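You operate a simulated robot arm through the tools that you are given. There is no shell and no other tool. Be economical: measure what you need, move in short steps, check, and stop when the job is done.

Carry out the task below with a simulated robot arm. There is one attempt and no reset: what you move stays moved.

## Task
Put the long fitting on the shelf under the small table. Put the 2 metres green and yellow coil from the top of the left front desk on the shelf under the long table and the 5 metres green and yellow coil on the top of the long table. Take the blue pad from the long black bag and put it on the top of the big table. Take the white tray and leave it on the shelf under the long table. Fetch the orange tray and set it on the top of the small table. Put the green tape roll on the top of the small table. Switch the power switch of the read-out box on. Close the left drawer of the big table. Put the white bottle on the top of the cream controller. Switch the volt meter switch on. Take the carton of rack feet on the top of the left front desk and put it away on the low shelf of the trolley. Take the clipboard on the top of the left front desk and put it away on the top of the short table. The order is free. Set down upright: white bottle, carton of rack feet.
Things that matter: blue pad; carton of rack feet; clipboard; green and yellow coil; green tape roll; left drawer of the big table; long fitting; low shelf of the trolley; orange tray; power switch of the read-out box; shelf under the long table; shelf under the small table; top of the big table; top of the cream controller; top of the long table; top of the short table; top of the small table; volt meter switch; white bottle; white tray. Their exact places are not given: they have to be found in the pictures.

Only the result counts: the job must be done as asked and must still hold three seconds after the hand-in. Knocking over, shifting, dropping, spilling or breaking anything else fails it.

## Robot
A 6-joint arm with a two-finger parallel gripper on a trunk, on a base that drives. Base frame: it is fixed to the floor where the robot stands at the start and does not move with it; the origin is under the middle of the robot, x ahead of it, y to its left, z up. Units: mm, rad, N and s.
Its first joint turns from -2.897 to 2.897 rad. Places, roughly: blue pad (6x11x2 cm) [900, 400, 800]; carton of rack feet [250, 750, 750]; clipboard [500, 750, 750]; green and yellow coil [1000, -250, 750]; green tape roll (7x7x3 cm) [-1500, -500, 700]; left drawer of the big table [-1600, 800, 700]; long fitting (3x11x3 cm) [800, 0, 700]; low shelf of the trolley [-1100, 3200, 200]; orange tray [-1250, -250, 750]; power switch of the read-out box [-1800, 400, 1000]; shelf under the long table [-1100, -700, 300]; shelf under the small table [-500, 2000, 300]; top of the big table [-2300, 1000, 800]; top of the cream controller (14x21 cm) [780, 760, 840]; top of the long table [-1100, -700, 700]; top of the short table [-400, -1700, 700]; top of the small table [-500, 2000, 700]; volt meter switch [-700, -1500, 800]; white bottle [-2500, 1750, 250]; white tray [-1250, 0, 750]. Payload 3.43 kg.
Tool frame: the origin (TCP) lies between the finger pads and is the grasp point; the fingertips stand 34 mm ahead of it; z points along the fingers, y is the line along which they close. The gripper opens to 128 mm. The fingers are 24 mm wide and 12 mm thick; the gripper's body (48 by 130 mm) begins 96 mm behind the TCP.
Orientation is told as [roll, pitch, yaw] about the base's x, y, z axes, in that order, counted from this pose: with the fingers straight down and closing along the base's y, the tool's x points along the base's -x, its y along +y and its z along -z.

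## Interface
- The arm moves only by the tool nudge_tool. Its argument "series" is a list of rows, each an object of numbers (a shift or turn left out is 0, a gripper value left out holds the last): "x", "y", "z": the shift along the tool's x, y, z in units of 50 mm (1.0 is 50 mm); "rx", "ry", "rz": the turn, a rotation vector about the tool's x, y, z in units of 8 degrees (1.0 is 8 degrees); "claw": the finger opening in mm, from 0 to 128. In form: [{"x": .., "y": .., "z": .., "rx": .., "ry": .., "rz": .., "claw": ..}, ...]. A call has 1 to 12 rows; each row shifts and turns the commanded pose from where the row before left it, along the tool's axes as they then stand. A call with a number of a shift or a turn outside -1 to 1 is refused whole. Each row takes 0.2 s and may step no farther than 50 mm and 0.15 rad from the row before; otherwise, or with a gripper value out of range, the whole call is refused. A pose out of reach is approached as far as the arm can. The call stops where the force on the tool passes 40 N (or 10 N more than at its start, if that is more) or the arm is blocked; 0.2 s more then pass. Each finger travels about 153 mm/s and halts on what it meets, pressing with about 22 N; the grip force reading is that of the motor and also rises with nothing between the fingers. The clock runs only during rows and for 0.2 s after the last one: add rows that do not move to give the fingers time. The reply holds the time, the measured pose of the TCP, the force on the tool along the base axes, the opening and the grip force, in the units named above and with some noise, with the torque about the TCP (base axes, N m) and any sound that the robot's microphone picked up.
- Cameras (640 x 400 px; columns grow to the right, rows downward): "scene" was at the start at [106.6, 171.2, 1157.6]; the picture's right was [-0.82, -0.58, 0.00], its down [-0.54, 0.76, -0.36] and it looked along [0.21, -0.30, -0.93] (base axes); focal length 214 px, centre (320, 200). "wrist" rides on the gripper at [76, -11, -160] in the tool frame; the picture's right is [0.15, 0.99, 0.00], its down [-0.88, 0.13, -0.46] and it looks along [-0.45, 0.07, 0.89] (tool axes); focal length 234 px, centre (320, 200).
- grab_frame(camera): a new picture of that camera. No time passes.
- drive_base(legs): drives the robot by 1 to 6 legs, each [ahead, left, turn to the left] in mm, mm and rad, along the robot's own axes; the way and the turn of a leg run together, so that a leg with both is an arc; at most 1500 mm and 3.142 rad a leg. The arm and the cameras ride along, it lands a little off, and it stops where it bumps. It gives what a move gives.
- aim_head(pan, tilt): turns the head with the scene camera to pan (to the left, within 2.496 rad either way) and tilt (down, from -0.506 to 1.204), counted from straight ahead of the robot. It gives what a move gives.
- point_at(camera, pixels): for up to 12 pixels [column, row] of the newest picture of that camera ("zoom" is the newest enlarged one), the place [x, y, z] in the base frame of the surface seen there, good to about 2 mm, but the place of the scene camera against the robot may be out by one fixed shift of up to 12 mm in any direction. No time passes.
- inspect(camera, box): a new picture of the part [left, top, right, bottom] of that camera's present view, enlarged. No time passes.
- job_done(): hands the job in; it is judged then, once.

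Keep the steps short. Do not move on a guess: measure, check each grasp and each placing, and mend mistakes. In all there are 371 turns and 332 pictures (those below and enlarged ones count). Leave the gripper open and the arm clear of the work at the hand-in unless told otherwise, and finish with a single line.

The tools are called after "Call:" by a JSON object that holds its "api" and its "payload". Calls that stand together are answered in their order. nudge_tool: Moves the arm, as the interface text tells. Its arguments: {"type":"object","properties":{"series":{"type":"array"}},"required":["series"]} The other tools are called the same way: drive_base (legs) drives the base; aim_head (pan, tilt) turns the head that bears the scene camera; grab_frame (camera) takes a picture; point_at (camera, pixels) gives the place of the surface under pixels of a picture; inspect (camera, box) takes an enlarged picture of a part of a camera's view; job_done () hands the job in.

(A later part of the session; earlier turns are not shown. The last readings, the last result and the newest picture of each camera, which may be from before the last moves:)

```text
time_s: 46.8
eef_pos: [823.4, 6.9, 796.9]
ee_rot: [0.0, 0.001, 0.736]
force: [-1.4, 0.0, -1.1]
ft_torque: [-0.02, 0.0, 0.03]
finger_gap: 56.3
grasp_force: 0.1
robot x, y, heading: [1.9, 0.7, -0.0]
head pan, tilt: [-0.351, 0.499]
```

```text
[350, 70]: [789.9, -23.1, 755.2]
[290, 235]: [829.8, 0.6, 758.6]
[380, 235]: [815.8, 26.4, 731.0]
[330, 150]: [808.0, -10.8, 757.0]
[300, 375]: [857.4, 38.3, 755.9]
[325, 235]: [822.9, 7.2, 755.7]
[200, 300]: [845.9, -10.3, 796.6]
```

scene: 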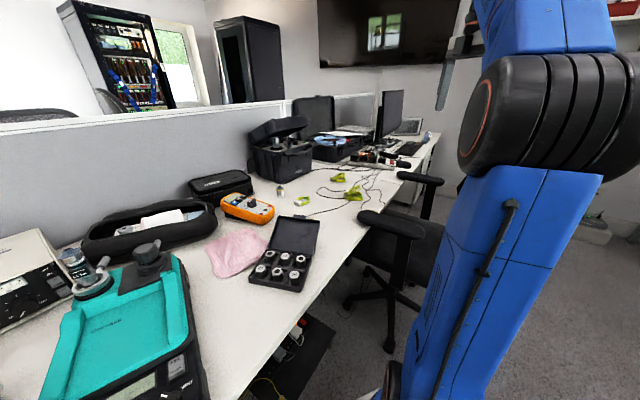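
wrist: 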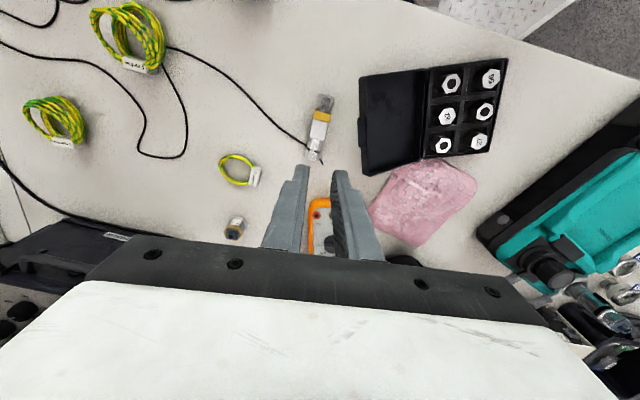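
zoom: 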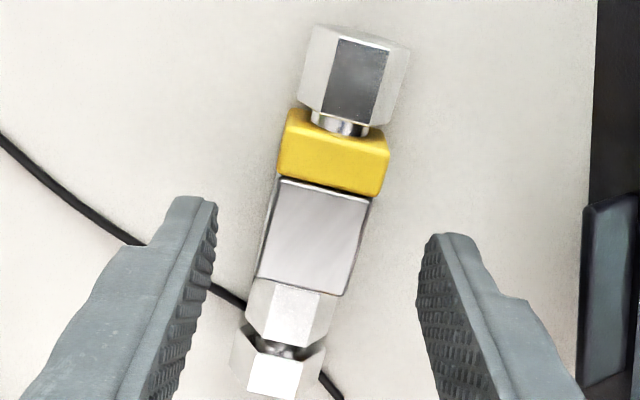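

Call:
{"api": "nudge_tool", "payload": {"series": [{"z": 0.6}, {"claw": 0}, {}, {}, {}, {"z": -0.15}, {"z": -0.2}]}}

Call:
{"api": "inspect", "payload": {"camera": "wrist", "box": [220, 100, 420, 225]}}

```text
time_s: 48.4
eef_pos: [824.6, 4.4, 785.8]
ee_rot: [0.0, 0.002, 0.738]
force: [-0.3, -0.1, -1.8]
ft_torque: [0.01, -0.03, -0.02]
finger_gap: 29.5
grasp_force: 22.5
robot x, y, heading: [0.8, 1.6, 0.0]
head pan, tilt: [-0.351, 0.499]
```

```text
3.20 times, centred on (320, 162) of wrist
```

zoom: 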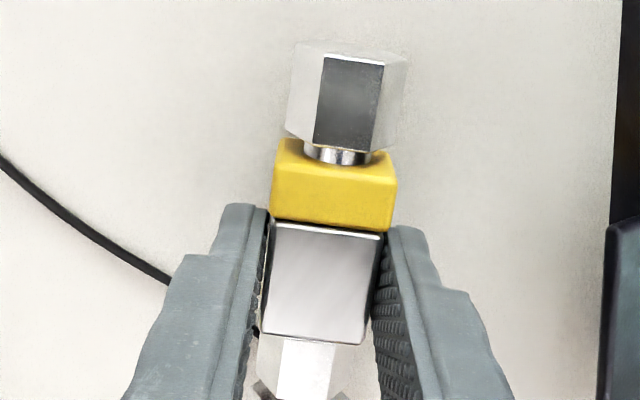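

Held (gap 29.5, slight weight). Lifting in gentle rows.

Call:
{"api": "nudge_tool", "payload": {"series": [{"z": -0.4}, {"z": -0.6}, {"z": -0.8}, {"z": -0.8}, {"z": -0.8}, {"z": -0.5}, {"z": -0.3}]}}

Call:
{"api": "grab_frame", "payload": {"camera": "wrist"}}

```text
time_s: 50.0
eef_pos: [824.3, 7.8, 995.0]
ee_rot: [0.0, 0.0, 0.737]
force: [0.4, 0.5, -2.9]
ft_torque: [-0.03, 0.01, 0.01]
finger_gap: 29.3
grasp_force: 22.1
robot x, y, heading: [-2.5, -2.8, 0.003]
head pan, tilt: [-0.351, 0.499]
```

```text
287 pictures are left
```

wrist: 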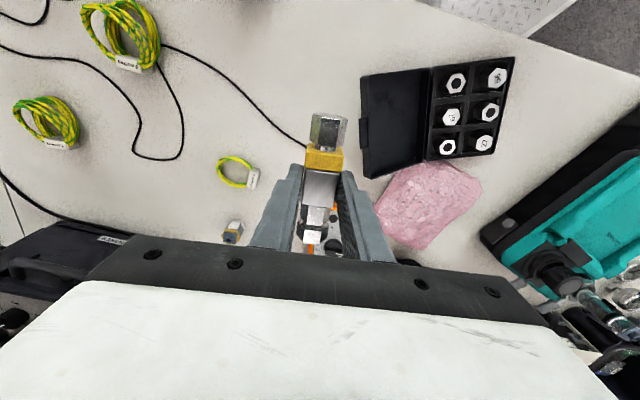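

Call:
{"api": "aim_head", "payload": {"pan": 1.85, "tilt": 0.4}}

Call:
{"api": "inspect", "payload": {"camera": "scene", "box": [220, 100, 420, 280]}}

```text
time_s: 52.0
eef_pos: [826.0, 6.7, 994.1]
ee_rot: [0.001, 0.001, 0.738]
force: [0.2, 0.5, -1.9]
ft_torque: [-0.02, -0.01, -0.01]
finger_gap: 29.4
grasp_force: 21.9
robot x, y, heading: [-4.8, 0.5, -0.004]
head pan, tilt: [1.85, 0.4]
```

```text
2.22 times, centred on (320, 190) of scene
```

zoom: 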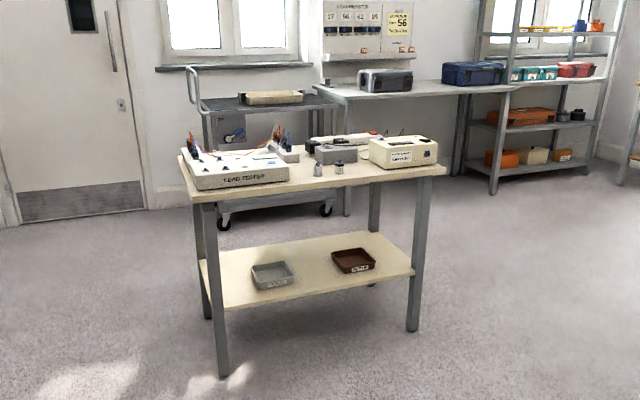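

Call:
{"api": "point_at", "payload": {"camera": "zoom", "pixels": [[192, 200], [445, 170], [222, 310], [412, 272], [205, 262], [380, 235], [185, 155], [330, 290], [270, 290], [350, 262], [310, 190], [425, 168]]}}

```text
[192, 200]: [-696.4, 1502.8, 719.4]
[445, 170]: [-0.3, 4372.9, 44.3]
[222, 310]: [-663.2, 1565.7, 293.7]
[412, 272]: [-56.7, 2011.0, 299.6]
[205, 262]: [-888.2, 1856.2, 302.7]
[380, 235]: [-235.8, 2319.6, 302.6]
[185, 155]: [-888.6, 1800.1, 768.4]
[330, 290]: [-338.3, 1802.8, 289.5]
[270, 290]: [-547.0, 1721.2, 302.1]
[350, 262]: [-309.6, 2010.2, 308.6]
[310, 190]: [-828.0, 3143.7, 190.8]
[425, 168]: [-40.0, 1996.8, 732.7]
```

Fitting is held. Back away from the desk, turn left on the spot, then drive ahead toward the small table.

Call:
{"api": "drive_base", "payload": {"legs": [[-400, 0, 0], [0, 0, 1.571], [800, 0, 0]]}}

Call:
{"api": "aim_head", "payload": {"pan": 0.2, "tilt": 0.7}}

Call:
{"api": "grab_frame", "payload": {"camera": "scene"}}

```text
time_s: 62.2
eef_pos: [-370.3, 1622.5, 994.4]
ee_rot: [0.0, 0.001, 2.281]
force: [-0.5, -0.1, -1.7]
ft_torque: [0.05, 0.0, -0.03]
finger_gap: 29.6
grasp_force: 21.8
robot x, y, heading: [-379.8, 796.2, 1.547]
head pan, tilt: [1.85, 0.4]
```

```text
time_s: 63.9
eef_pos: [-369.8, 1623.3, 994.0]
ee_rot: [-0.002, 0.001, 2.28]
force: [0.0, -0.6, -2.8]
ft_torque: [-0.01, -0.01, 0.01]
finger_gap: 29.3
grasp_force: 22.0
robot x, y, heading: [-382.2, 801.4, 1.543]
head pan, tilt: [0.201, 0.7]
```

```text
285 pictures are left
```

scene: 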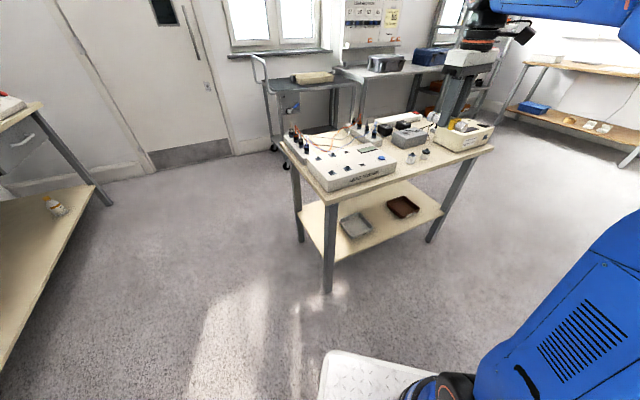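

Call:
{"api": "inspect", "payload": {"camera": "scene", "box": [260, 80, 520, 280]}}

Call:
{"api": "point_at", "payload": {"camera": "scene", "pixels": [[337, 258], [438, 213], [345, 228], [370, 224], [357, 228], [387, 205], [410, 212], [420, 205], [326, 200], [490, 153], [395, 225], [382, 225]]}}

```text
2.00 times, centred on (390, 180) of scene
```

zoom: 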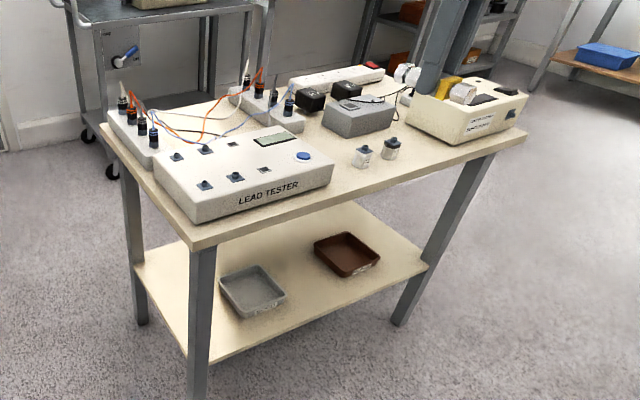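

```text
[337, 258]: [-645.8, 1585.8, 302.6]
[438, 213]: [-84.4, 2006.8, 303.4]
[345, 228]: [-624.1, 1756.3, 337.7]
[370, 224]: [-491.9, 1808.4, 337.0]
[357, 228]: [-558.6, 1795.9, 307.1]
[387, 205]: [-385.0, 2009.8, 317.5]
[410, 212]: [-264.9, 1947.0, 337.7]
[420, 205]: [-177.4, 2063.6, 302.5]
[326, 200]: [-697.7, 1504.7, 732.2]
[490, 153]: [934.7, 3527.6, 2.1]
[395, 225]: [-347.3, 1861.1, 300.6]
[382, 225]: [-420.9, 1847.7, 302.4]
```

Call:
{"api": "nudge_tool", "payload": {"series": [{"rz": -0.973}, {"rz": -0.973}, {"rz": -0.973}, {"rz": -0.973}, {"rz": -0.973}, {"rz": -0.973}, {"rz": -0.973}, {"rz": -0.973}, {"rz": -0.973}, {"rz": -0.973}, {"rz": -0.973}]}}

Call:
{"api": "nudge_tool", "payload": {"series": [{"rx": 0.875}, {"rx": 0.875}, {"rx": 0.875}, {"rx": 0.875}, {"rx": 0.875}, {"x": 0.169, "y": 0.542, "z": 0.709}, {"x": 0.169, "y": 0.542, "z": 0.709}, {"x": 0.169, "y": 0.542, "z": 0.709}, {"x": 0.169, "y": 0.542, "z": 0.709}]}}

Call:
{"api": "grab_frame", "payload": {"camera": "scene"}}

```text
time_s: 66.3
eef_pos: [-369.3, 1622.1, 994.2]
ee_rot: [0.002, -0.001, -2.506]
force: [0.4, 0.0, -2.6]
ft_torque: [0.0, 0.0, 0.01]
finger_gap: 29.2
grasp_force: 21.8
robot x, y, heading: [-382.9, 797.0, 1.543]
head pan, tilt: [0.201, 0.7]
```

```text
time_s: 68.3
eef_pos: [-338.0, 1636.9, 818.6]
ee_rot: [-0.61, 0.001, -2.508]
force: [0.7, -0.1, -1.5]
ft_torque: [-0.03, -0.05, -0.01]
finger_gap: 29.3
grasp_force: 21.1
robot x, y, heading: [-382.6, 797.1, 1.547]
head pan, tilt: [0.201, 0.7]
```

```text
283 pictures are left
```

scene: 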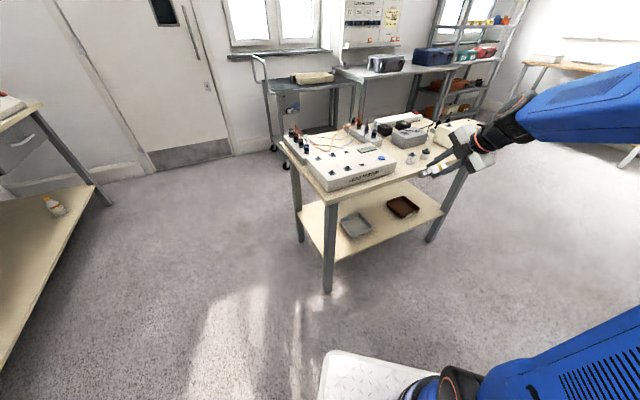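

Tilt is as planned and it is clear of the table. Keep descending in front of the table.

Call:
{"api": "nudge_tool", "payload": {"series": [{"x": 0.169, "y": 0.542, "z": 0.709}, {"x": 0.169, "y": 0.542, "z": 0.709}, {"x": 0.169, "y": 0.542, "z": 0.709}, {"x": 0.169, "y": 0.542, "z": 0.709}, {"x": 0.169, "y": 0.542, "z": 0.709}, {"x": 0.169, "y": 0.542, "z": 0.709}, {"x": 0.169, "y": 0.542, "z": 0.709}, {"x": 0.169, "y": 0.542, "z": 0.709}, {"x": 0.169, "y": 0.542, "z": 0.709}, {"x": 0.169, "y": 0.542, "z": 0.709}]}}

Call:
{"api": "grab_frame", "payload": {"camera": "scene"}}

Call:
{"api": "grab_frame", "payload": {"camera": "wrist"}}

```text
time_s: 70.6
eef_pos: [-358.1, 1744.6, 595.0]
ee_rot: [-0.566, 0.0, -2.521]
force: [11.9, -20.6, 9.3]
ft_torque: [2.24, 1.68, 0.57]
finger_gap: 29.2
grasp_force: 22.3
out of reach, approached as far as the arm can: row 4, 5, 6, 7, 8, 9, 10
robot x, y, heading: [-386.8, 792.4, 1.542]
head pan, tilt: [0.201, 0.7]
stopped in row 10: the force on the tool passed its limit at 118 N (the readings are from after the stop); the commanded pose is now the measured one
```

```text
282 pictures are left
```

scene: 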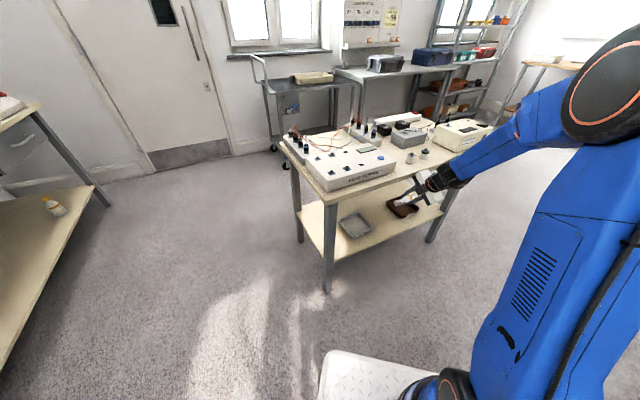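

```text
281 pictures are left
```

wrist: 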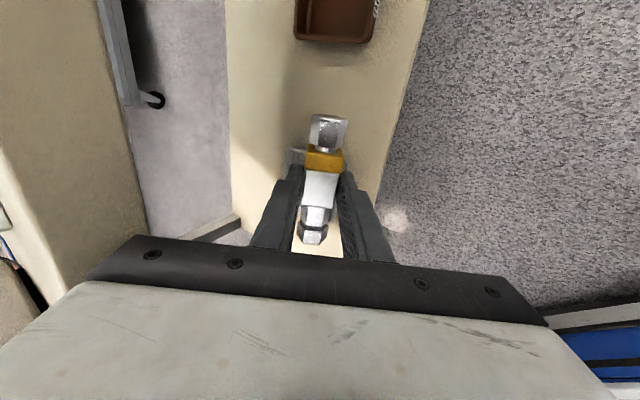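

The arm could not go lower there and leaned on the table edge. I back the base off straight away from the table and check that the table didn't shift.

Call:
{"api": "drive_base", "payload": {"legs": [[-250, 0, 0]]}}

Call:
{"api": "grab_frame", "payload": {"camera": "scene"}}

Call:
{"api": "inspect", "payload": {"camera": "scene", "box": [260, 80, 520, 280]}}

```text
time_s: 72.4
eef_pos: [-366.8, 1497.8, 593.6]
ee_rot: [-0.565, -0.002, -2.521]
force: [0.2, -0.8, -2.9]
ft_torque: [-0.01, 0.01, 0.01]
finger_gap: 29.1
grasp_force: 22.1
robot x, y, heading: [-390.9, 551.0, 1.545]
head pan, tilt: [0.201, 0.7]
```

```text
280 pictures are left
```

scene: 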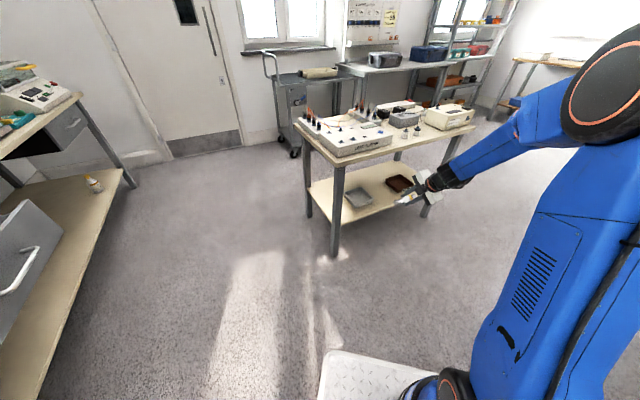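

```text
2.00 times, centred on (390, 180) of scene
```

zoom: 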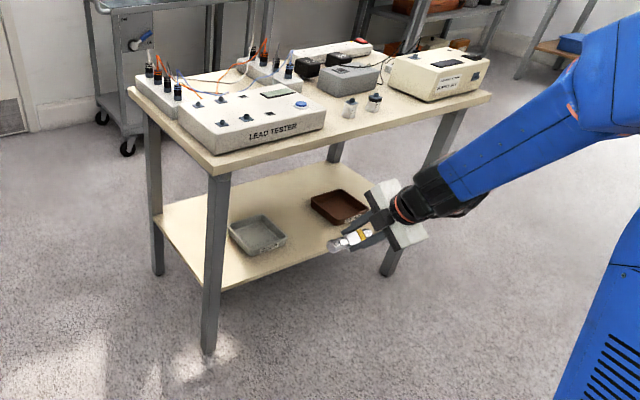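

Call:
{"api": "point_at", "payload": {"camera": "zoom", "pixels": [[213, 172], [205, 288], [390, 240], [230, 232], [285, 240], [310, 205], [350, 112], [372, 108], [155, 215]]}}

```text
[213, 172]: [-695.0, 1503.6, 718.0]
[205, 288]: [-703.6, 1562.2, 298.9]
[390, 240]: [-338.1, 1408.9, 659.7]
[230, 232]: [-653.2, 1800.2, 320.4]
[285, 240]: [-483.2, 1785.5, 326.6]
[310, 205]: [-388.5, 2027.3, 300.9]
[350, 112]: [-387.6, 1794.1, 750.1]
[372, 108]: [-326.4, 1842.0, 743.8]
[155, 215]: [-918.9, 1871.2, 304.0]
```

Call:
{"api": "nudge_tool", "payload": {"series": [{"y": 0.226, "z": 0.804}, {"y": 0.226, "z": 0.804}, {"y": 0.226, "z": 0.804}, {"y": 0.226, "z": 0.804}, {"y": 0.226, "z": 0.804}]}}

```text
time_s: 73.6
eef_pos: [-437.1, 1599.5, 482.1]
ee_rot: [-0.537, -0.004, -2.529]
force: [0.0, -0.7, -1.3]
ft_torque: [-0.05, -0.05, 0.02]
finger_gap: 29.1
grasp_force: 21.4
out of reach, approached as far as the arm can: row 1, 2, 3, 4, 5
robot x, y, heading: [-388.9, 552.3, 1.548]
head pan, tilt: [0.201, 0.7]
```

Call:
{"api": "drive_base", "payload": {"legs": [[-250, 0, 0]]}}

Call:
{"api": "nudge_tool", "payload": {"series": [{"y": -0.4, "z": 0.9}, {"y": -0.4, "z": 0.9}, {"y": -0.1, "z": 0.9}, {"y": 0.0, "z": 0.9}, {"y": 0.2, "z": 0.7}]}}

```text
time_s: 75.4
eef_pos: [-441.4, 1346.9, 480.8]
ee_rot: [-0.536, -0.004, -2.531]
force: [-0.1, -0.5, -2.9]
ft_torque: [-0.01, -0.01, -0.02]
finger_gap: 29.4
grasp_force: 22.0
robot x, y, heading: [-396.9, 295.9, 1.54]
head pan, tilt: [0.201, 0.7]
```

```text
time_s: 76.6
eef_pos: [-518.4, 1461.4, 316.0]
ee_rot: [-0.528, -0.003, -2.532]
force: [0.2, 0.6, -2.0]
ft_torque: [-0.08, -0.04, 0.04]
finger_gap: 29.6
grasp_force: 21.8
robot x, y, heading: [-397.4, 297.8, 1.537]
head pan, tilt: [0.201, 0.7]
```

Call:
{"api": "nudge_tool", "payload": {"series": [{"x": 0.5, "y": -0.07, "z": -0.13}, {"x": 0.5, "y": -0.07, "z": -0.13}, {"x": 0.5, "y": -0.07, "z": -0.13}, {"x": 0.5, "y": -0.07, "z": -0.13}, {"x": 0.5, "y": -0.08, "z": -0.13}]}}

Call:
{"api": "grab_frame", "payload": {"camera": "scene"}}

Call:
{"api": "grab_frame", "payload": {"camera": "wrist"}}

```text
time_s: 77.8
eef_pos: [-419.7, 1529.6, 351.1]
ee_rot: [-0.535, -0.003, -2.532]
force: [-0.8, -0.6, -2.5]
ft_torque: [-0.04, -0.04, -0.03]
finger_gap: 29.4
grasp_force: 22.1
robot x, y, heading: [-399.0, 297.3, 1.542]
head pan, tilt: [0.201, 0.7]
```

```text
278 pictures are left
```

scene: 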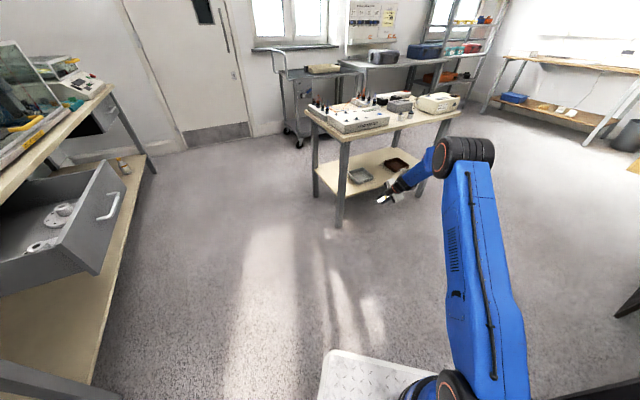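

```text
277 pictures are left
```

wrist: 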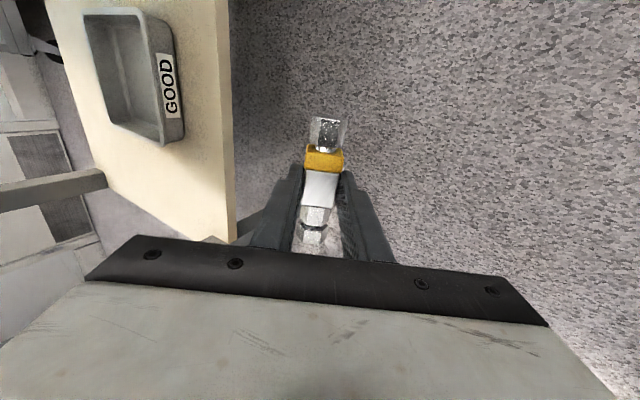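

Call:
{"api": "drive_base", "payload": {"legs": [[200, -33, 0]]}}

Call:
{"api": "inspect", "payload": {"camera": "scene", "box": [280, 80, 480, 230]}}

Call:
{"api": "grab_frame", "payload": {"camera": "wrist"}}

```text
time_s: 79.4
eef_pos: [-378.5, 1728.7, 350.4]
ee_rot: [-0.535, -0.004, -2.532]
force: [-0.4, -0.4, -2.4]
ft_torque: [-0.03, -0.01, -0.01]
finger_gap: 29.3
grasp_force: 22.3
robot x, y, heading: [-358.8, 494.0, 1.537]
head pan, tilt: [0.201, 0.7]
```

```text
2.67 times, centred on (380, 155) of scene
```

zoom: 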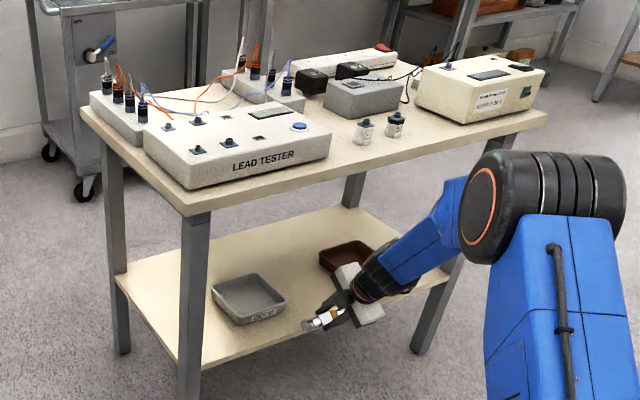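

```text
275 pictures are left
```

wrist: 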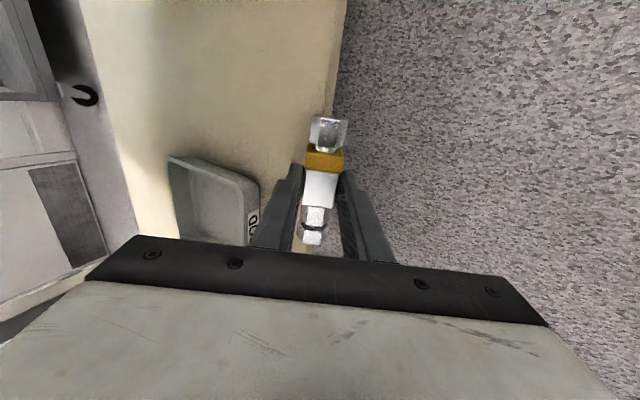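

Call:
{"api": "point_at", "payload": {"camera": "zoom", "pixels": [[440, 200], [470, 190], [400, 250], [365, 275], [490, 170], [400, 145], [345, 265]]}}

```text
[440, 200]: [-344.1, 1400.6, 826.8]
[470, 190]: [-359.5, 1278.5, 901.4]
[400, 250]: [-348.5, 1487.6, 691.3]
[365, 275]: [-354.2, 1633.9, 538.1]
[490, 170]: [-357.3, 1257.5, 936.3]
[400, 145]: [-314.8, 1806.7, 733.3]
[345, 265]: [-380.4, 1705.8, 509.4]
```

Call:
{"api": "drive_base", "payload": {"legs": [[107, 0, 0]]}}

Call:
{"api": "grab_frame", "payload": {"camera": "wrist"}}

Call:
{"api": "inspect", "payload": {"camera": "scene", "box": [280, 80, 480, 230]}}

```text
time_s: 80.6
eef_pos: [-375.5, 1836.7, 351.6]
ee_rot: [-0.536, -0.002, -2.531]
force: [0.1, -0.3, -2.7]
ft_torque: [0.0, -0.03, 0.01]
finger_gap: 29.4
grasp_force: 22.2
robot x, y, heading: [-354.4, 605.3, 1.535]
head pan, tilt: [0.201, 0.7]
```

```text
274 pictures are left
```

wrist: 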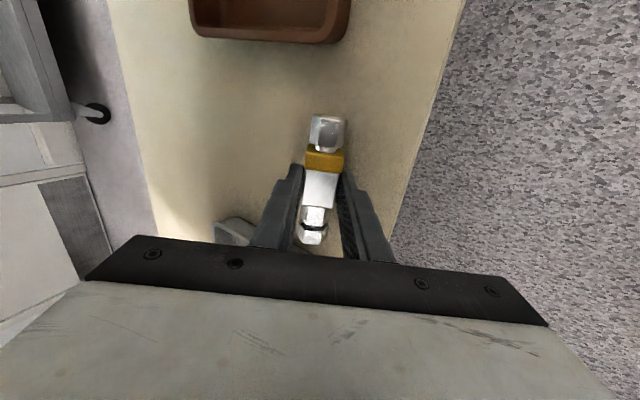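

```text
2.67 times, centred on (380, 155) of scene
```

zoom: 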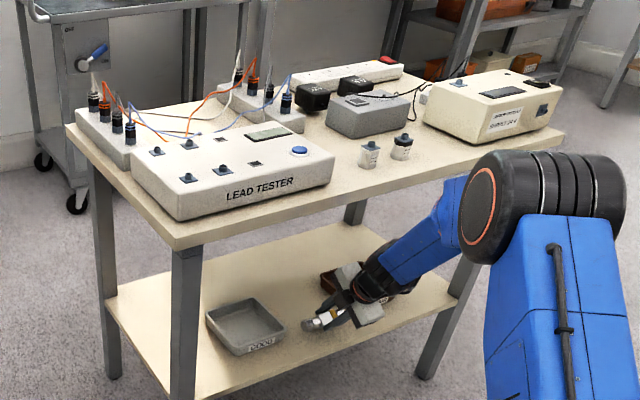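

Call:
{"api": "nudge_tool", "payload": {"series": [{"claw": 42}, {}, {"y": -0.06, "z": -0.1, "claw": 50}, {"y": -0.06, "z": -0.12, "claw": 60}, {"y": -0.05, "z": -0.2, "claw": 70}, {}]}}

Call:
{"api": "grab_frame", "payload": {"camera": "wrist"}}

```text
time_s: 82.0
eef_pos: [-375.3, 1834.0, 375.2]
ee_rot: [-0.536, -0.003, -2.531]
force: [0.2, 0.3, 0.1]
ft_torque: [0.05, 0.03, 0.01]
finger_gap: 70.0
grasp_force: 0.0
robot x, y, heading: [-355.5, 603.9, 1.542]
head pan, tilt: [0.201, 0.7]
```

```text
272 pictures are left
```

wrist: 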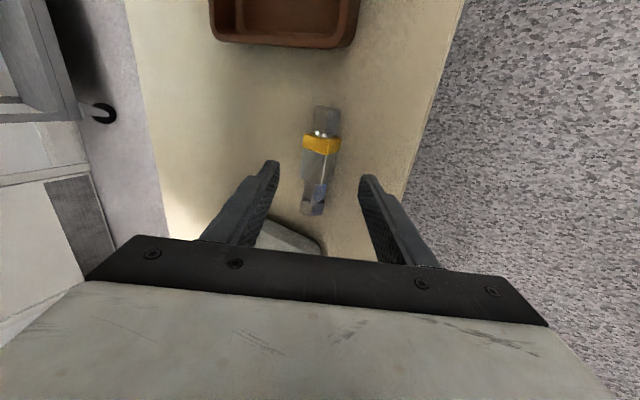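

Call:
{"api": "point_at", "payload": {"camera": "zoom", "pixels": [[172, 245], [330, 185], [318, 205], [450, 178], [370, 166], [400, 158], [330, 130], [420, 160], [428, 125], [500, 155], [560, 143], [400, 125]]}}

Call:
{"api": "nudge_tool", "payload": {"series": [{"z": -0.5}, {"z": -0.8}, {"z": -0.8}]}}

Call:
{"api": "drive_base", "payload": {"legs": [[-350, 0, 0]]}}

Call:
{"api": "inspect", "payload": {"camera": "scene", "box": [280, 80, 480, 230]}}

```text
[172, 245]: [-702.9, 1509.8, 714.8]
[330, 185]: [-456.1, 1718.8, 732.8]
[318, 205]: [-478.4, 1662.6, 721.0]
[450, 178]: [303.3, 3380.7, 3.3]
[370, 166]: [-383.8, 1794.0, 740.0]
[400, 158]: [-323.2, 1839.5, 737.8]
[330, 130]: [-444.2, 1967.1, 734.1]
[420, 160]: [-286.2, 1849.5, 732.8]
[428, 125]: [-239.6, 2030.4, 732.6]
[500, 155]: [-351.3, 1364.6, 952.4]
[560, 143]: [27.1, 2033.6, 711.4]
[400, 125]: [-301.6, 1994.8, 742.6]
```

```text
time_s: 82.8
eef_pos: [-344.3, 1787.9, 463.9]
ee_rot: [-0.535, -0.004, -2.53]
force: [-0.8, -0.2, -0.4]
ft_torque: [0.05, 0.02, -0.02]
finger_gap: 70.1
grasp_force: 0.0
robot x, y, heading: [-357.5, 602.7, 1.541]
head pan, tilt: [0.201, 0.7]
```

```text
time_s: 85.1
eef_pos: [-356.8, 1428.0, 464.6]
ee_rot: [-0.536, -0.005, -2.527]
force: [-0.3, -0.1, -0.2]
ft_torque: [-0.02, -0.01, 0.0]
finger_gap: 69.7
grasp_force: 0.0
robot x, y, heading: [-367.9, 242.7, 1.545]
head pan, tilt: [0.201, 0.7]
```

```text
2.67 times, centred on (380, 155) of scene
```

zoom: 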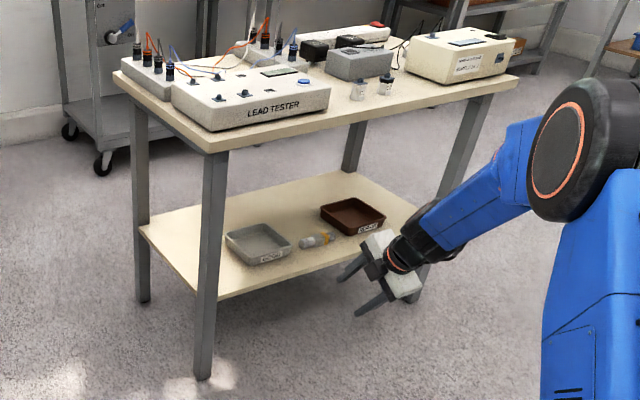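

Call:
{"api": "nudge_tool", "payload": {"series": [{"y": -0.229, "z": -0.92}, {"y": -0.229, "z": -0.92}, {"y": -0.229, "z": -0.92}, {"y": -0.229, "z": -0.92}, {"y": -0.229, "z": -0.92}, {"y": -0.229, "z": -0.92}, {"y": -0.229, "z": -0.92}, {"y": -0.229, "z": -0.92}, {"y": -0.229, "z": -0.92}, {"y": -0.229, "z": -0.92}, {"y": -0.229, "z": -0.92}]}}

Call:
{"api": "nudge_tool", "payload": {"series": [{"rx": -0.958}, {"rx": -0.958}, {"rx": -0.958}, {"rx": -0.958}]}}

```text
time_s: 87.5
eef_pos: [-267.4, 1306.7, 962.3]
ee_rot: [-0.534, -0.003, -2.528]
force: [0.1, 0.7, -0.9]
ft_torque: [-0.01, 0.07, -0.02]
finger_gap: 70.0
grasp_force: 0.0
robot x, y, heading: [-368.9, 243.9, 1.546]
head pan, tilt: [0.201, 0.7]
```

```text
time_s: 88.5
eef_pos: [-268.3, 1306.6, 963.9]
ee_rot: [-0.001, -0.003, -2.529]
force: [-0.3, -0.8, 0.7]
ft_torque: [0.06, 0.02, 0.01]
finger_gap: 70.1
grasp_force: 0.0
robot x, y, heading: [-368.9, 242.9, 1.543]
head pan, tilt: [0.201, 0.7]
```

Call:
{"api": "nudge_tool", "payload": {"series": [{"x": -0.575, "y": 0.815}, {"x": -0.575, "y": 0.815}, {"x": -0.575, "y": 0.815}, {"x": -0.575, "y": 0.815}, {"x": -0.575, "y": 0.815}]}}

Call:
{"api": "drive_base", "payload": {"legs": [[0, 92, 0], [0, 0, -1.02]]}}

Call:
{"api": "aim_head", "payload": {"pan": 0.0, "tilt": 0.7}}

Call:
{"api": "grab_frame", "payload": {"camera": "scene"}}

Call:
{"api": "grab_frame", "payload": {"camera": "wrist"}}

```text
time_s: 89.7
eef_pos: [-269.7, 1056.9, 962.9]
ee_rot: [0.002, -0.007, -2.529]
force: [1.0, 1.1, -1.3]
ft_torque: [-0.09, 0.03, 0.01]
finger_gap: 70.1
grasp_force: 0.0
robot x, y, heading: [-363.7, 244.5, 1.546]
head pan, tilt: [0.201, 0.7]
```

```text
time_s: 93.4
eef_pos: [284.7, 589.9, 963.0]
ee_rot: [0.0, -0.004, 2.738]
force: [-0.3, -0.3, 0.5]
ft_torque: [-0.05, 0.0, -0.01]
finger_gap: 69.9
grasp_force: 0.0
robot x, y, heading: [-456.4, 243.2, 0.527]
head pan, tilt: [0.201, 0.7]
```

```text
time_s: 94.2
eef_pos: [284.7, 589.0, 963.6]
ee_rot: [0.001, -0.003, 2.736]
force: [-0.3, 0.3, 0.2]
ft_torque: [0.01, 0.0, -0.01]
finger_gap: 70.0
grasp_force: 0.0
robot x, y, heading: [-456.3, 242.4, 0.522]
head pan, tilt: [0.0, 0.7]
```

```text
270 pictures are left
```

scene: 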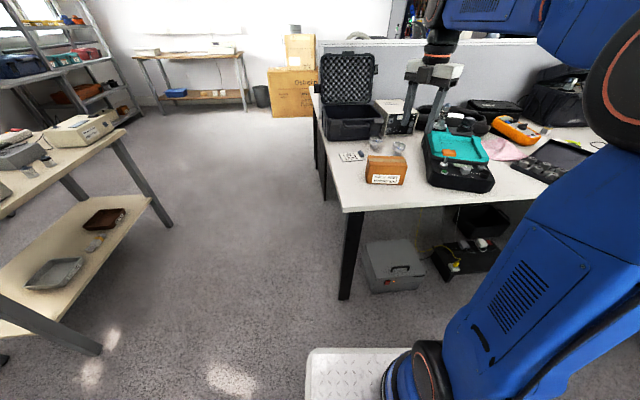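

```text
269 pictures are left
```

wrist: 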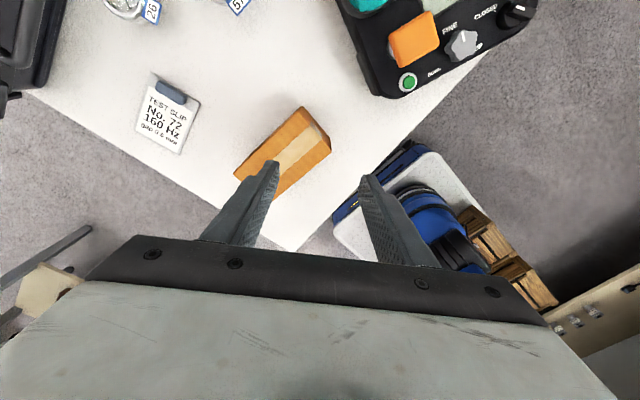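

Call:
{"api": "point_at", "payload": {"camera": "wrist", "pixels": [[300, 110], [330, 150], [240, 165], [292, 192], [283, 155], [270, 248], [150, 85], [195, 100], [180, 152], [135, 137], [170, 92]]}}

Call:
{"api": "inspect", "payload": {"camera": "scene", "box": [310, 60, 510, 220]}}

Call:
{"api": "inspect", "payload": {"camera": "wrist", "box": [120, 60, 360, 210]}}

```text
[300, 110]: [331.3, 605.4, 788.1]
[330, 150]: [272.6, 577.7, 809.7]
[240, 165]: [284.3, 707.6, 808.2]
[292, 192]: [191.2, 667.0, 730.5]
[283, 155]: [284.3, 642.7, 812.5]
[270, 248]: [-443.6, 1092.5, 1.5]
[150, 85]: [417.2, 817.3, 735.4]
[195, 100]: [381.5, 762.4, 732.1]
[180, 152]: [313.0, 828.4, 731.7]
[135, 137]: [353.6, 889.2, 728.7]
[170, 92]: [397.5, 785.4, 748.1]
```

```text
2.50 times, centred on (410, 140) of scene
```

zoom: 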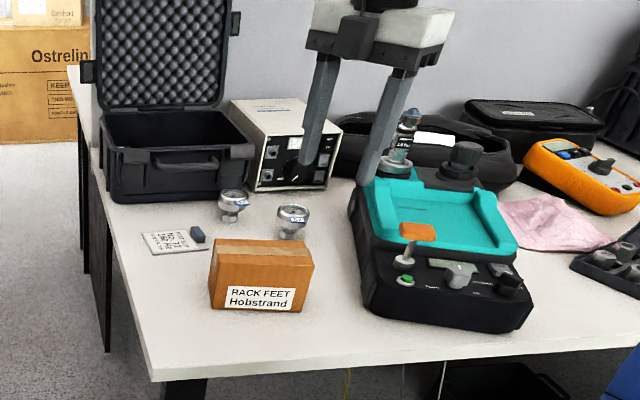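

```text
2.67 times, centred on (240, 135) of wrist
```

zoom: 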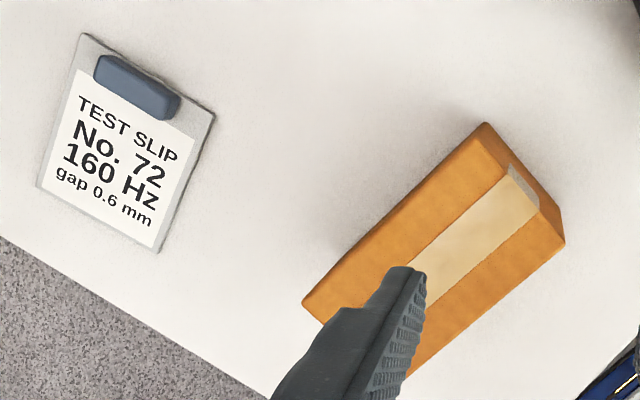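

Call:
{"api": "aim_head", "payload": {"pan": 1.35, "tilt": 0.25}}

Call:
{"api": "grab_frame", "payload": {"camera": "scene"}}

Call:
{"api": "inspect", "payload": {"camera": "scene", "box": [230, 120, 390, 220]}}

```text
time_s: 95.7
eef_pos: [284.6, 589.7, 963.1]
ee_rot: [0.001, -0.004, 2.736]
force: [0.0, 0.9, 0.0]
ft_torque: [-0.01, 0.01, 0.01]
finger_gap: 69.9
grasp_force: 0.1
robot x, y, heading: [-458.9, 240.7, 0.53]
head pan, tilt: [1.349, 0.25]
```

```text
266 pictures are left
```

scene: 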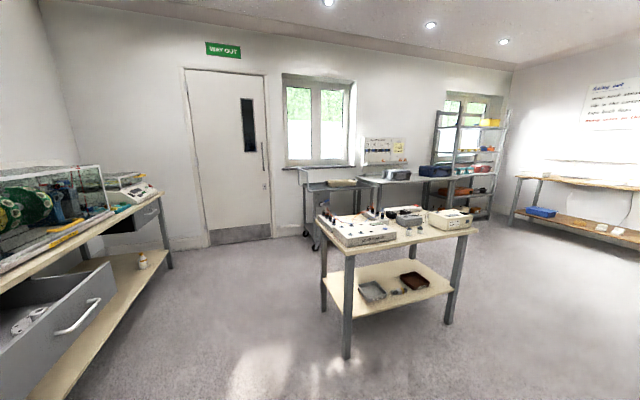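

```text
4.00 times, centred on (310, 170) of scene
```

zoom: 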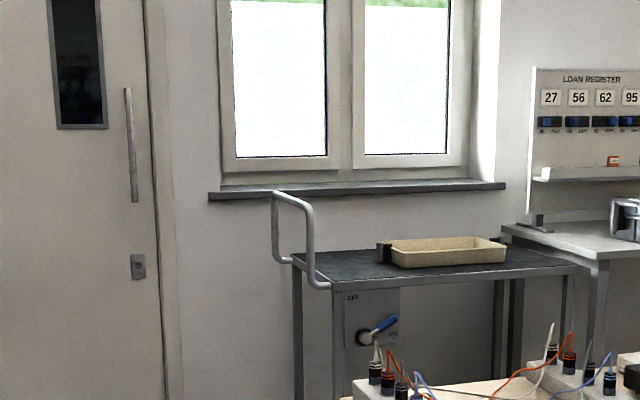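

Call:
{"api": "nudge_tool", "payload": {"series": [{"rz": -0.853, "claw": 128}, {"rz": -0.853}, {"rz": -0.853}, {"rz": -0.853}, {"rz": -0.853}, {"rz": -0.853}, {"rz": -0.853}]}}

Call:
{"api": "grab_frame", "payload": {"camera": "wrist"}}

```text
time_s: 97.2
eef_pos: [276.0, 601.9, 964.4]
ee_rot: [0.002, -0.002, -2.724]
force: [0.0, 0.1, -0.2]
ft_torque: [0.0, 0.02, -0.03]
finger_gap: 128.1
grasp_force: 0.0
out of reach, approached as far as the arm can: row 7
robot x, y, heading: [-459.3, 243.7, 0.519]
head pan, tilt: [1.349, 0.25]
```

```text
264 pictures are left
```

wrist: 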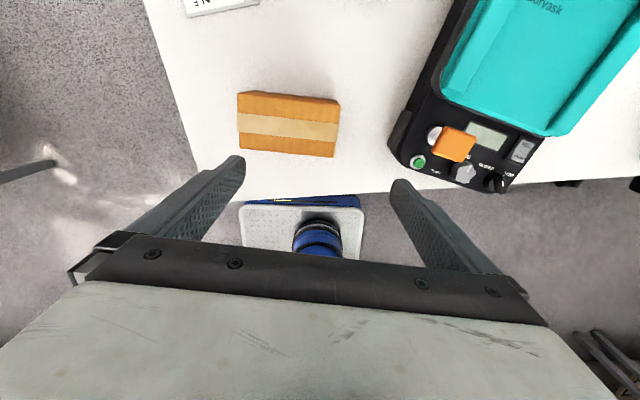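

Call:
{"api": "nudge_tool", "payload": {"series": [{"rz": 0.934}, {"rz": 0.934}, {"rz": 0.934}, {"rz": 0.934}, {"rz": 0.934}, {"rz": 0.934}, {"rz": 0.934}, {"rz": 0.934}, {"rz": 0.934}, {"rz": 0.934}, {"rz": 0.934}, {"rz": 0.934}]}}

Call:
{"api": "nudge_tool", "payload": {"series": [{"rz": 0.934}, {"rz": 0.934}, {"rz": 0.934}, {"rz": 0.934}, {"rz": 0.934}, {"rz": 0.934}, {"rz": 0.934}, {"rz": 0.934}, {"rz": 0.934}, {"rz": 0.934}, {"rz": 0.934}, {"rz": 0.934}]}}

Call:
{"api": "grab_frame", "payload": {"camera": "wrist"}}

```text
time_s: 99.8
eef_pos: [276.3, 603.3, 962.4]
ee_rot: [0.0, -0.004, 2.003]
force: [0.2, -0.4, 0.4]
ft_torque: [0.01, 0.0, 0.01]
finger_gap: 128.3
grasp_force: 0.0
robot x, y, heading: [-458.0, 245.7, 0.527]
head pan, tilt: [1.349, 0.25]
```

```text
time_s: 102.5
eef_pos: [276.6, 604.6, 963.3]
ee_rot: [0.005, 0.001, 0.441]
force: [-1.1, -0.2, 0.0]
ft_torque: [0.03, 0.01, 0.0]
finger_gap: 128.1
grasp_force: 0.0
robot x, y, heading: [-457.6, 247.6, 0.527]
head pan, tilt: [1.349, 0.25]
```

```text
263 pictures are left
```

wrist: 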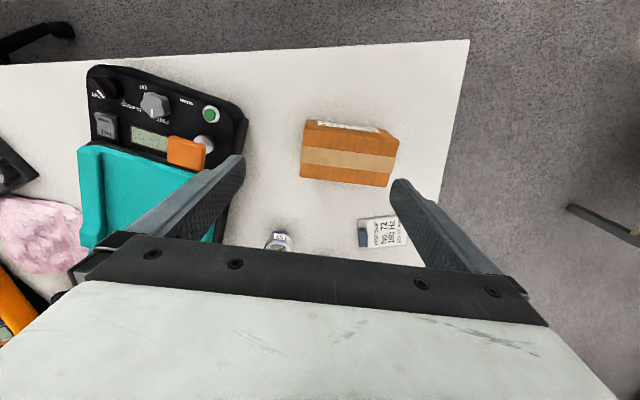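

Call:
{"api": "inspect", "payload": {"camera": "wrist", "box": [280, 105, 420, 205]}}

Call:
{"api": "point_at", "payload": {"camera": "zoom", "pixels": [[120, 85], [535, 150], [95, 325], [495, 375], [310, 230], [560, 300], [60, 200]]}}

```text
4.00 times, centred on (350, 155) of wrist
```

zoom: 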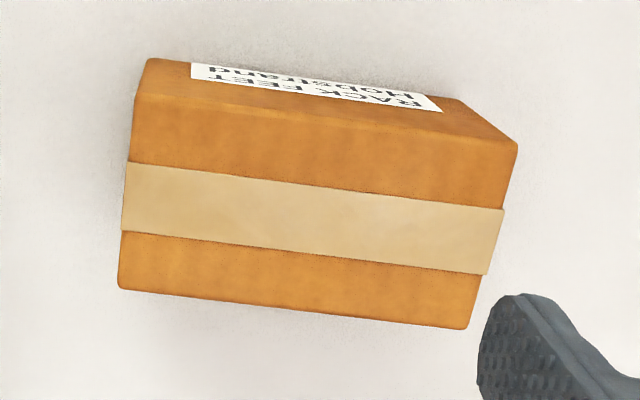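

```text
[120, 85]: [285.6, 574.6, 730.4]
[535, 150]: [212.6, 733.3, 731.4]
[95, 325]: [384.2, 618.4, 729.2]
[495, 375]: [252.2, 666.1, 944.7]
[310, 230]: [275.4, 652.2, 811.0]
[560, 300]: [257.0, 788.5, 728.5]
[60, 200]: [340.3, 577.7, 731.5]
```

Call:
{"api": "point_at", "payload": {"camera": "zoom", "pixels": [[140, 105], [510, 152], [125, 283], [462, 322], [320, 130], [290, 300], [128, 195], [490, 240]]}}

```text
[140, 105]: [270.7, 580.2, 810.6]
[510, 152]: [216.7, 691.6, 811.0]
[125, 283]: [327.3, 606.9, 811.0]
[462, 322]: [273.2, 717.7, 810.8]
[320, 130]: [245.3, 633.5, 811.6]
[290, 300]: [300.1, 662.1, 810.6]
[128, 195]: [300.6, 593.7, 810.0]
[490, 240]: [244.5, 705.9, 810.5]
```

The carton is about 125 mm long, so it must be gripped across its 63 mm width. I move the base to the left of the desk end so that the tool can tilt along the carton's long axis.

Call:
{"api": "drive_base", "payload": {"legs": [[114, 698, 0], [0, 0, -0.789]]}}

Call:
{"api": "aim_head", "payload": {"pan": -0.1, "tilt": 0.6}}

Call:
{"api": "grab_frame", "payload": {"camera": "scene"}}

```text
time_s: 108.5
eef_pos: [51.5, 629.1, 963.4]
ee_rot: [0.004, 0.0, -0.366]
force: [0.4, 0.1, -0.1]
ft_torque: [-0.03, -0.02, 0.01]
finger_gap: 128.0
grasp_force: 0.1
robot x, y, heading: [-717.2, 910.4, -0.277]
head pan, tilt: [1.349, 0.25]
```

```text
time_s: 110.0
eef_pos: [51.9, 630.2, 963.0]
ee_rot: [0.002, 0.001, -0.366]
force: [-0.2, 0.7, 0.3]
ft_torque: [0.0, -0.01, 0.02]
finger_gap: 128.0
grasp_force: 0.1
robot x, y, heading: [-715.5, 913.7, -0.287]
head pan, tilt: [-0.099, 0.6]
```

```text
261 pictures are left
```

scene: 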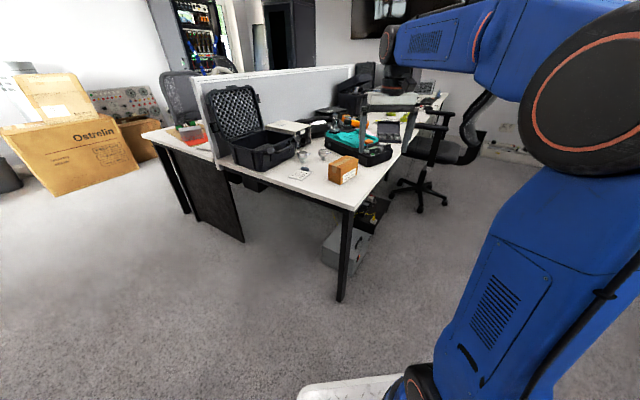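

Call:
{"api": "nudge_tool", "payload": {"series": [{"rz": 0.9, "claw": 110}, {"rz": 0.9}, {"rz": 0.9}, {"rz": 0.9}, {"rz": 0.9}, {"rz": 0.9}, {"ry": -0.875}, {"ry": -0.875}, {"ry": -0.875}, {"ry": -0.875}, {"ry": -0.875}]}}

Call:
{"api": "nudge_tool", "payload": {"series": [{"x": -0.068, "y": 0.825, "z": 0.453}, {"x": -0.068, "y": 0.825, "z": 0.453}, {"x": -0.068, "y": 0.825, "z": 0.453}, {"x": -0.068, "y": 0.825, "z": 0.453}, {"x": -0.068, "y": 0.825, "z": 0.453}]}}

Call:
{"api": "grab_frame", "payload": {"camera": "wrist"}}

```text
time_s: 112.4
eef_pos: [52.4, 628.3, 964.2]
ee_rot: [0.001, -0.61, -1.12]
force: [0.1, -0.1, 0.0]
ft_torque: [0.02, 0.02, 0.01]
finger_gap: 110.2
grasp_force: 0.1
robot x, y, heading: [-715.4, 913.3, -0.283]
head pan, tilt: [-0.099, 0.6]
```

```text
time_s: 113.6
eef_pos: [270.6, 646.6, 882.0]
ee_rot: [0.004, -0.608, -1.123]
force: [0.0, 0.7, 0.5]
ft_torque: [0.06, -0.03, 0.04]
finger_gap: 110.1
grasp_force: 0.0
robot x, y, heading: [-713.1, 907.7, -0.285]
head pan, tilt: [-0.099, 0.6]
```

```text
260 pictures are left
```

wrist: 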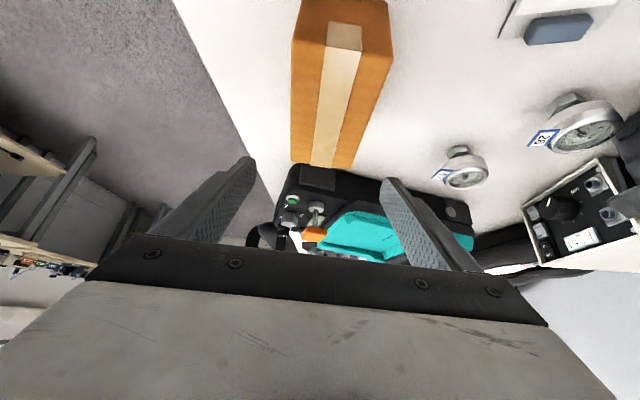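

Call:
{"api": "nudge_tool", "payload": {"series": [{"x": 0.406, "z": 0.579}, {"x": 0.406, "z": 0.579}, {"x": 0.406, "z": 0.579}]}}

Call:
{"api": "grab_frame", "payload": {"camera": "wrist"}}

Call:
{"api": "inspect", "payload": {"camera": "scene", "box": [260, 80, 460, 220]}}

```text
time_s: 114.4
eef_pos: [271.6, 648.4, 775.1]
ee_rot: [0.002, -0.607, -1.121]
force: [-0.3, -0.2, 0.5]
ft_torque: [0.0, 0.01, 0.01]
finger_gap: 110.0
grasp_force: 0.0
robot x, y, heading: [-713.2, 910.3, -0.283]
head pan, tilt: [-0.099, 0.6]
```

```text
259 pictures are left
```

wrist: 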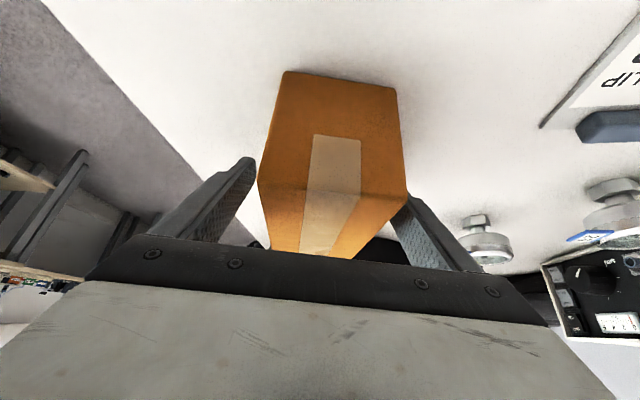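

```text
2.86 times, centred on (360, 150) of scene
```

zoom: 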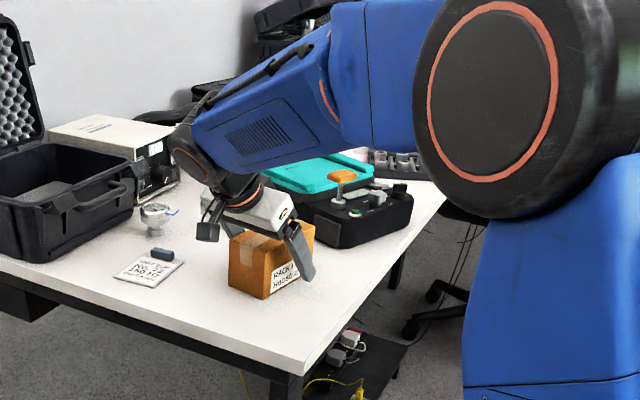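

Straddled well. Close and lift gently.

Call:
{"api": "nudge_tool", "payload": {"series": [{"claw": 0}, {}, {}, {}, {"x": -0.115, "z": -0.164}, {"x": -0.172, "z": -0.246}, {"x": -0.287, "z": -0.41}, {"x": -0.4, "z": -0.57}, {"x": -0.4, "z": -0.57}]}}

Call:
{"api": "grab_frame", "payload": {"camera": "wrist"}}

```text
time_s: 116.4
eef_pos: [273.0, 647.9, 894.8]
ee_rot: [0.001, -0.608, -1.122]
force: [0.7, -0.2, -4.5]
ft_torque: [-0.03, 0.03, 0.04]
finger_gap: 69.8
grasp_force: 22.2
robot x, y, heading: [-714.8, 909.2, -0.282]
head pan, tilt: [-0.099, 0.6]
```

```text
257 pictures are left
```

wrist: 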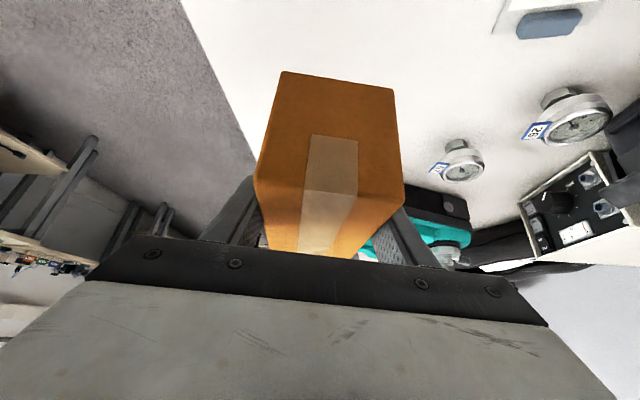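

Call:
{"api": "nudge_tool", "payload": {"series": [{"x": 0.167, "y": -0.594, "z": -0.693}, {"x": 0.167, "y": -0.594, "z": -0.693}, {"x": 0.167, "y": -0.594, "z": -0.693}, {"x": 0.167, "y": -0.594, "z": -0.693}, {"x": 0.167, "y": -0.594, "z": -0.693}, {"x": 0.167, "y": -0.594, "z": -0.693}, {"x": 0.167, "y": -0.594, "z": -0.693}]}}

Call:
{"api": "drive_base", "payload": {"legs": [[-250, 0, 0], [0, 0, 1.2], [0, 0, 1.25]]}}

```text
time_s: 118.0
eef_pos: [5.3, 727.8, 1057.2]
ee_rot: [0.0, -0.608, -1.12]
force: [1.6, 0.7, -5.9]
ft_torque: [-0.05, 0.03, -0.05]
finger_gap: 70.0
grasp_force: 21.9
robot x, y, heading: [-717.4, 908.2, -0.28]
head pan, tilt: [-0.099, 0.6]
```

```text
time_s: 126.0
eef_pos: [-1415.0, 1562.5, 1058.4]
ee_rot: [0.002, -0.606, 1.369]
force: [0.3, -0.1, -3.7]
ft_torque: [0.0, 0.0, 0.02]
finger_gap: 69.8
grasp_force: 21.8
robot x, y, heading: [-957.5, 979.6, 2.212]
head pan, tilt: [-0.099, 0.6]
```

Call:
{"api": "drive_base", "payload": {"legs": [[750, 0, 0]]}}

Call:
{"api": "aim_head", "payload": {"pan": -0.8, "tilt": 0.6}}

Call:
{"api": "grab_frame", "payload": {"camera": "scene"}}

```text
time_s: 130.0
eef_pos: [-1863.0, 2150.0, 1058.9]
ee_rot: [0.003, -0.608, 1.379]
force: [-0.4, 0.0, -3.8]
ft_torque: [0.0, 0.04, 0.0]
finger_gap: 69.9
grasp_force: 21.9
robot x, y, heading: [-1395.6, 1567.7, 2.218]
head pan, tilt: [-0.099, 0.6]
```

```text
time_s: 131.1
eef_pos: [-1862.9, 2150.2, 1058.0]
ee_rot: [0.001, -0.607, 1.38]
force: [-0.3, 0.4, -3.7]
ft_torque: [0.01, 0.01, -0.03]
finger_gap: 69.8
grasp_force: 21.9
robot x, y, heading: [-1393.5, 1572.0, 2.217]
head pan, tilt: [-0.799, 0.6]
```

```text
256 pictures are left
```

scene: 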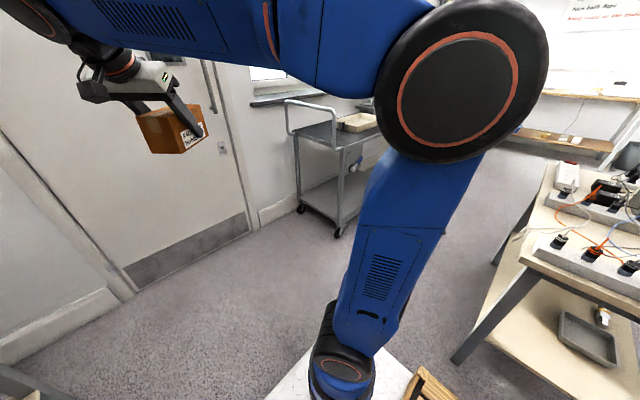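

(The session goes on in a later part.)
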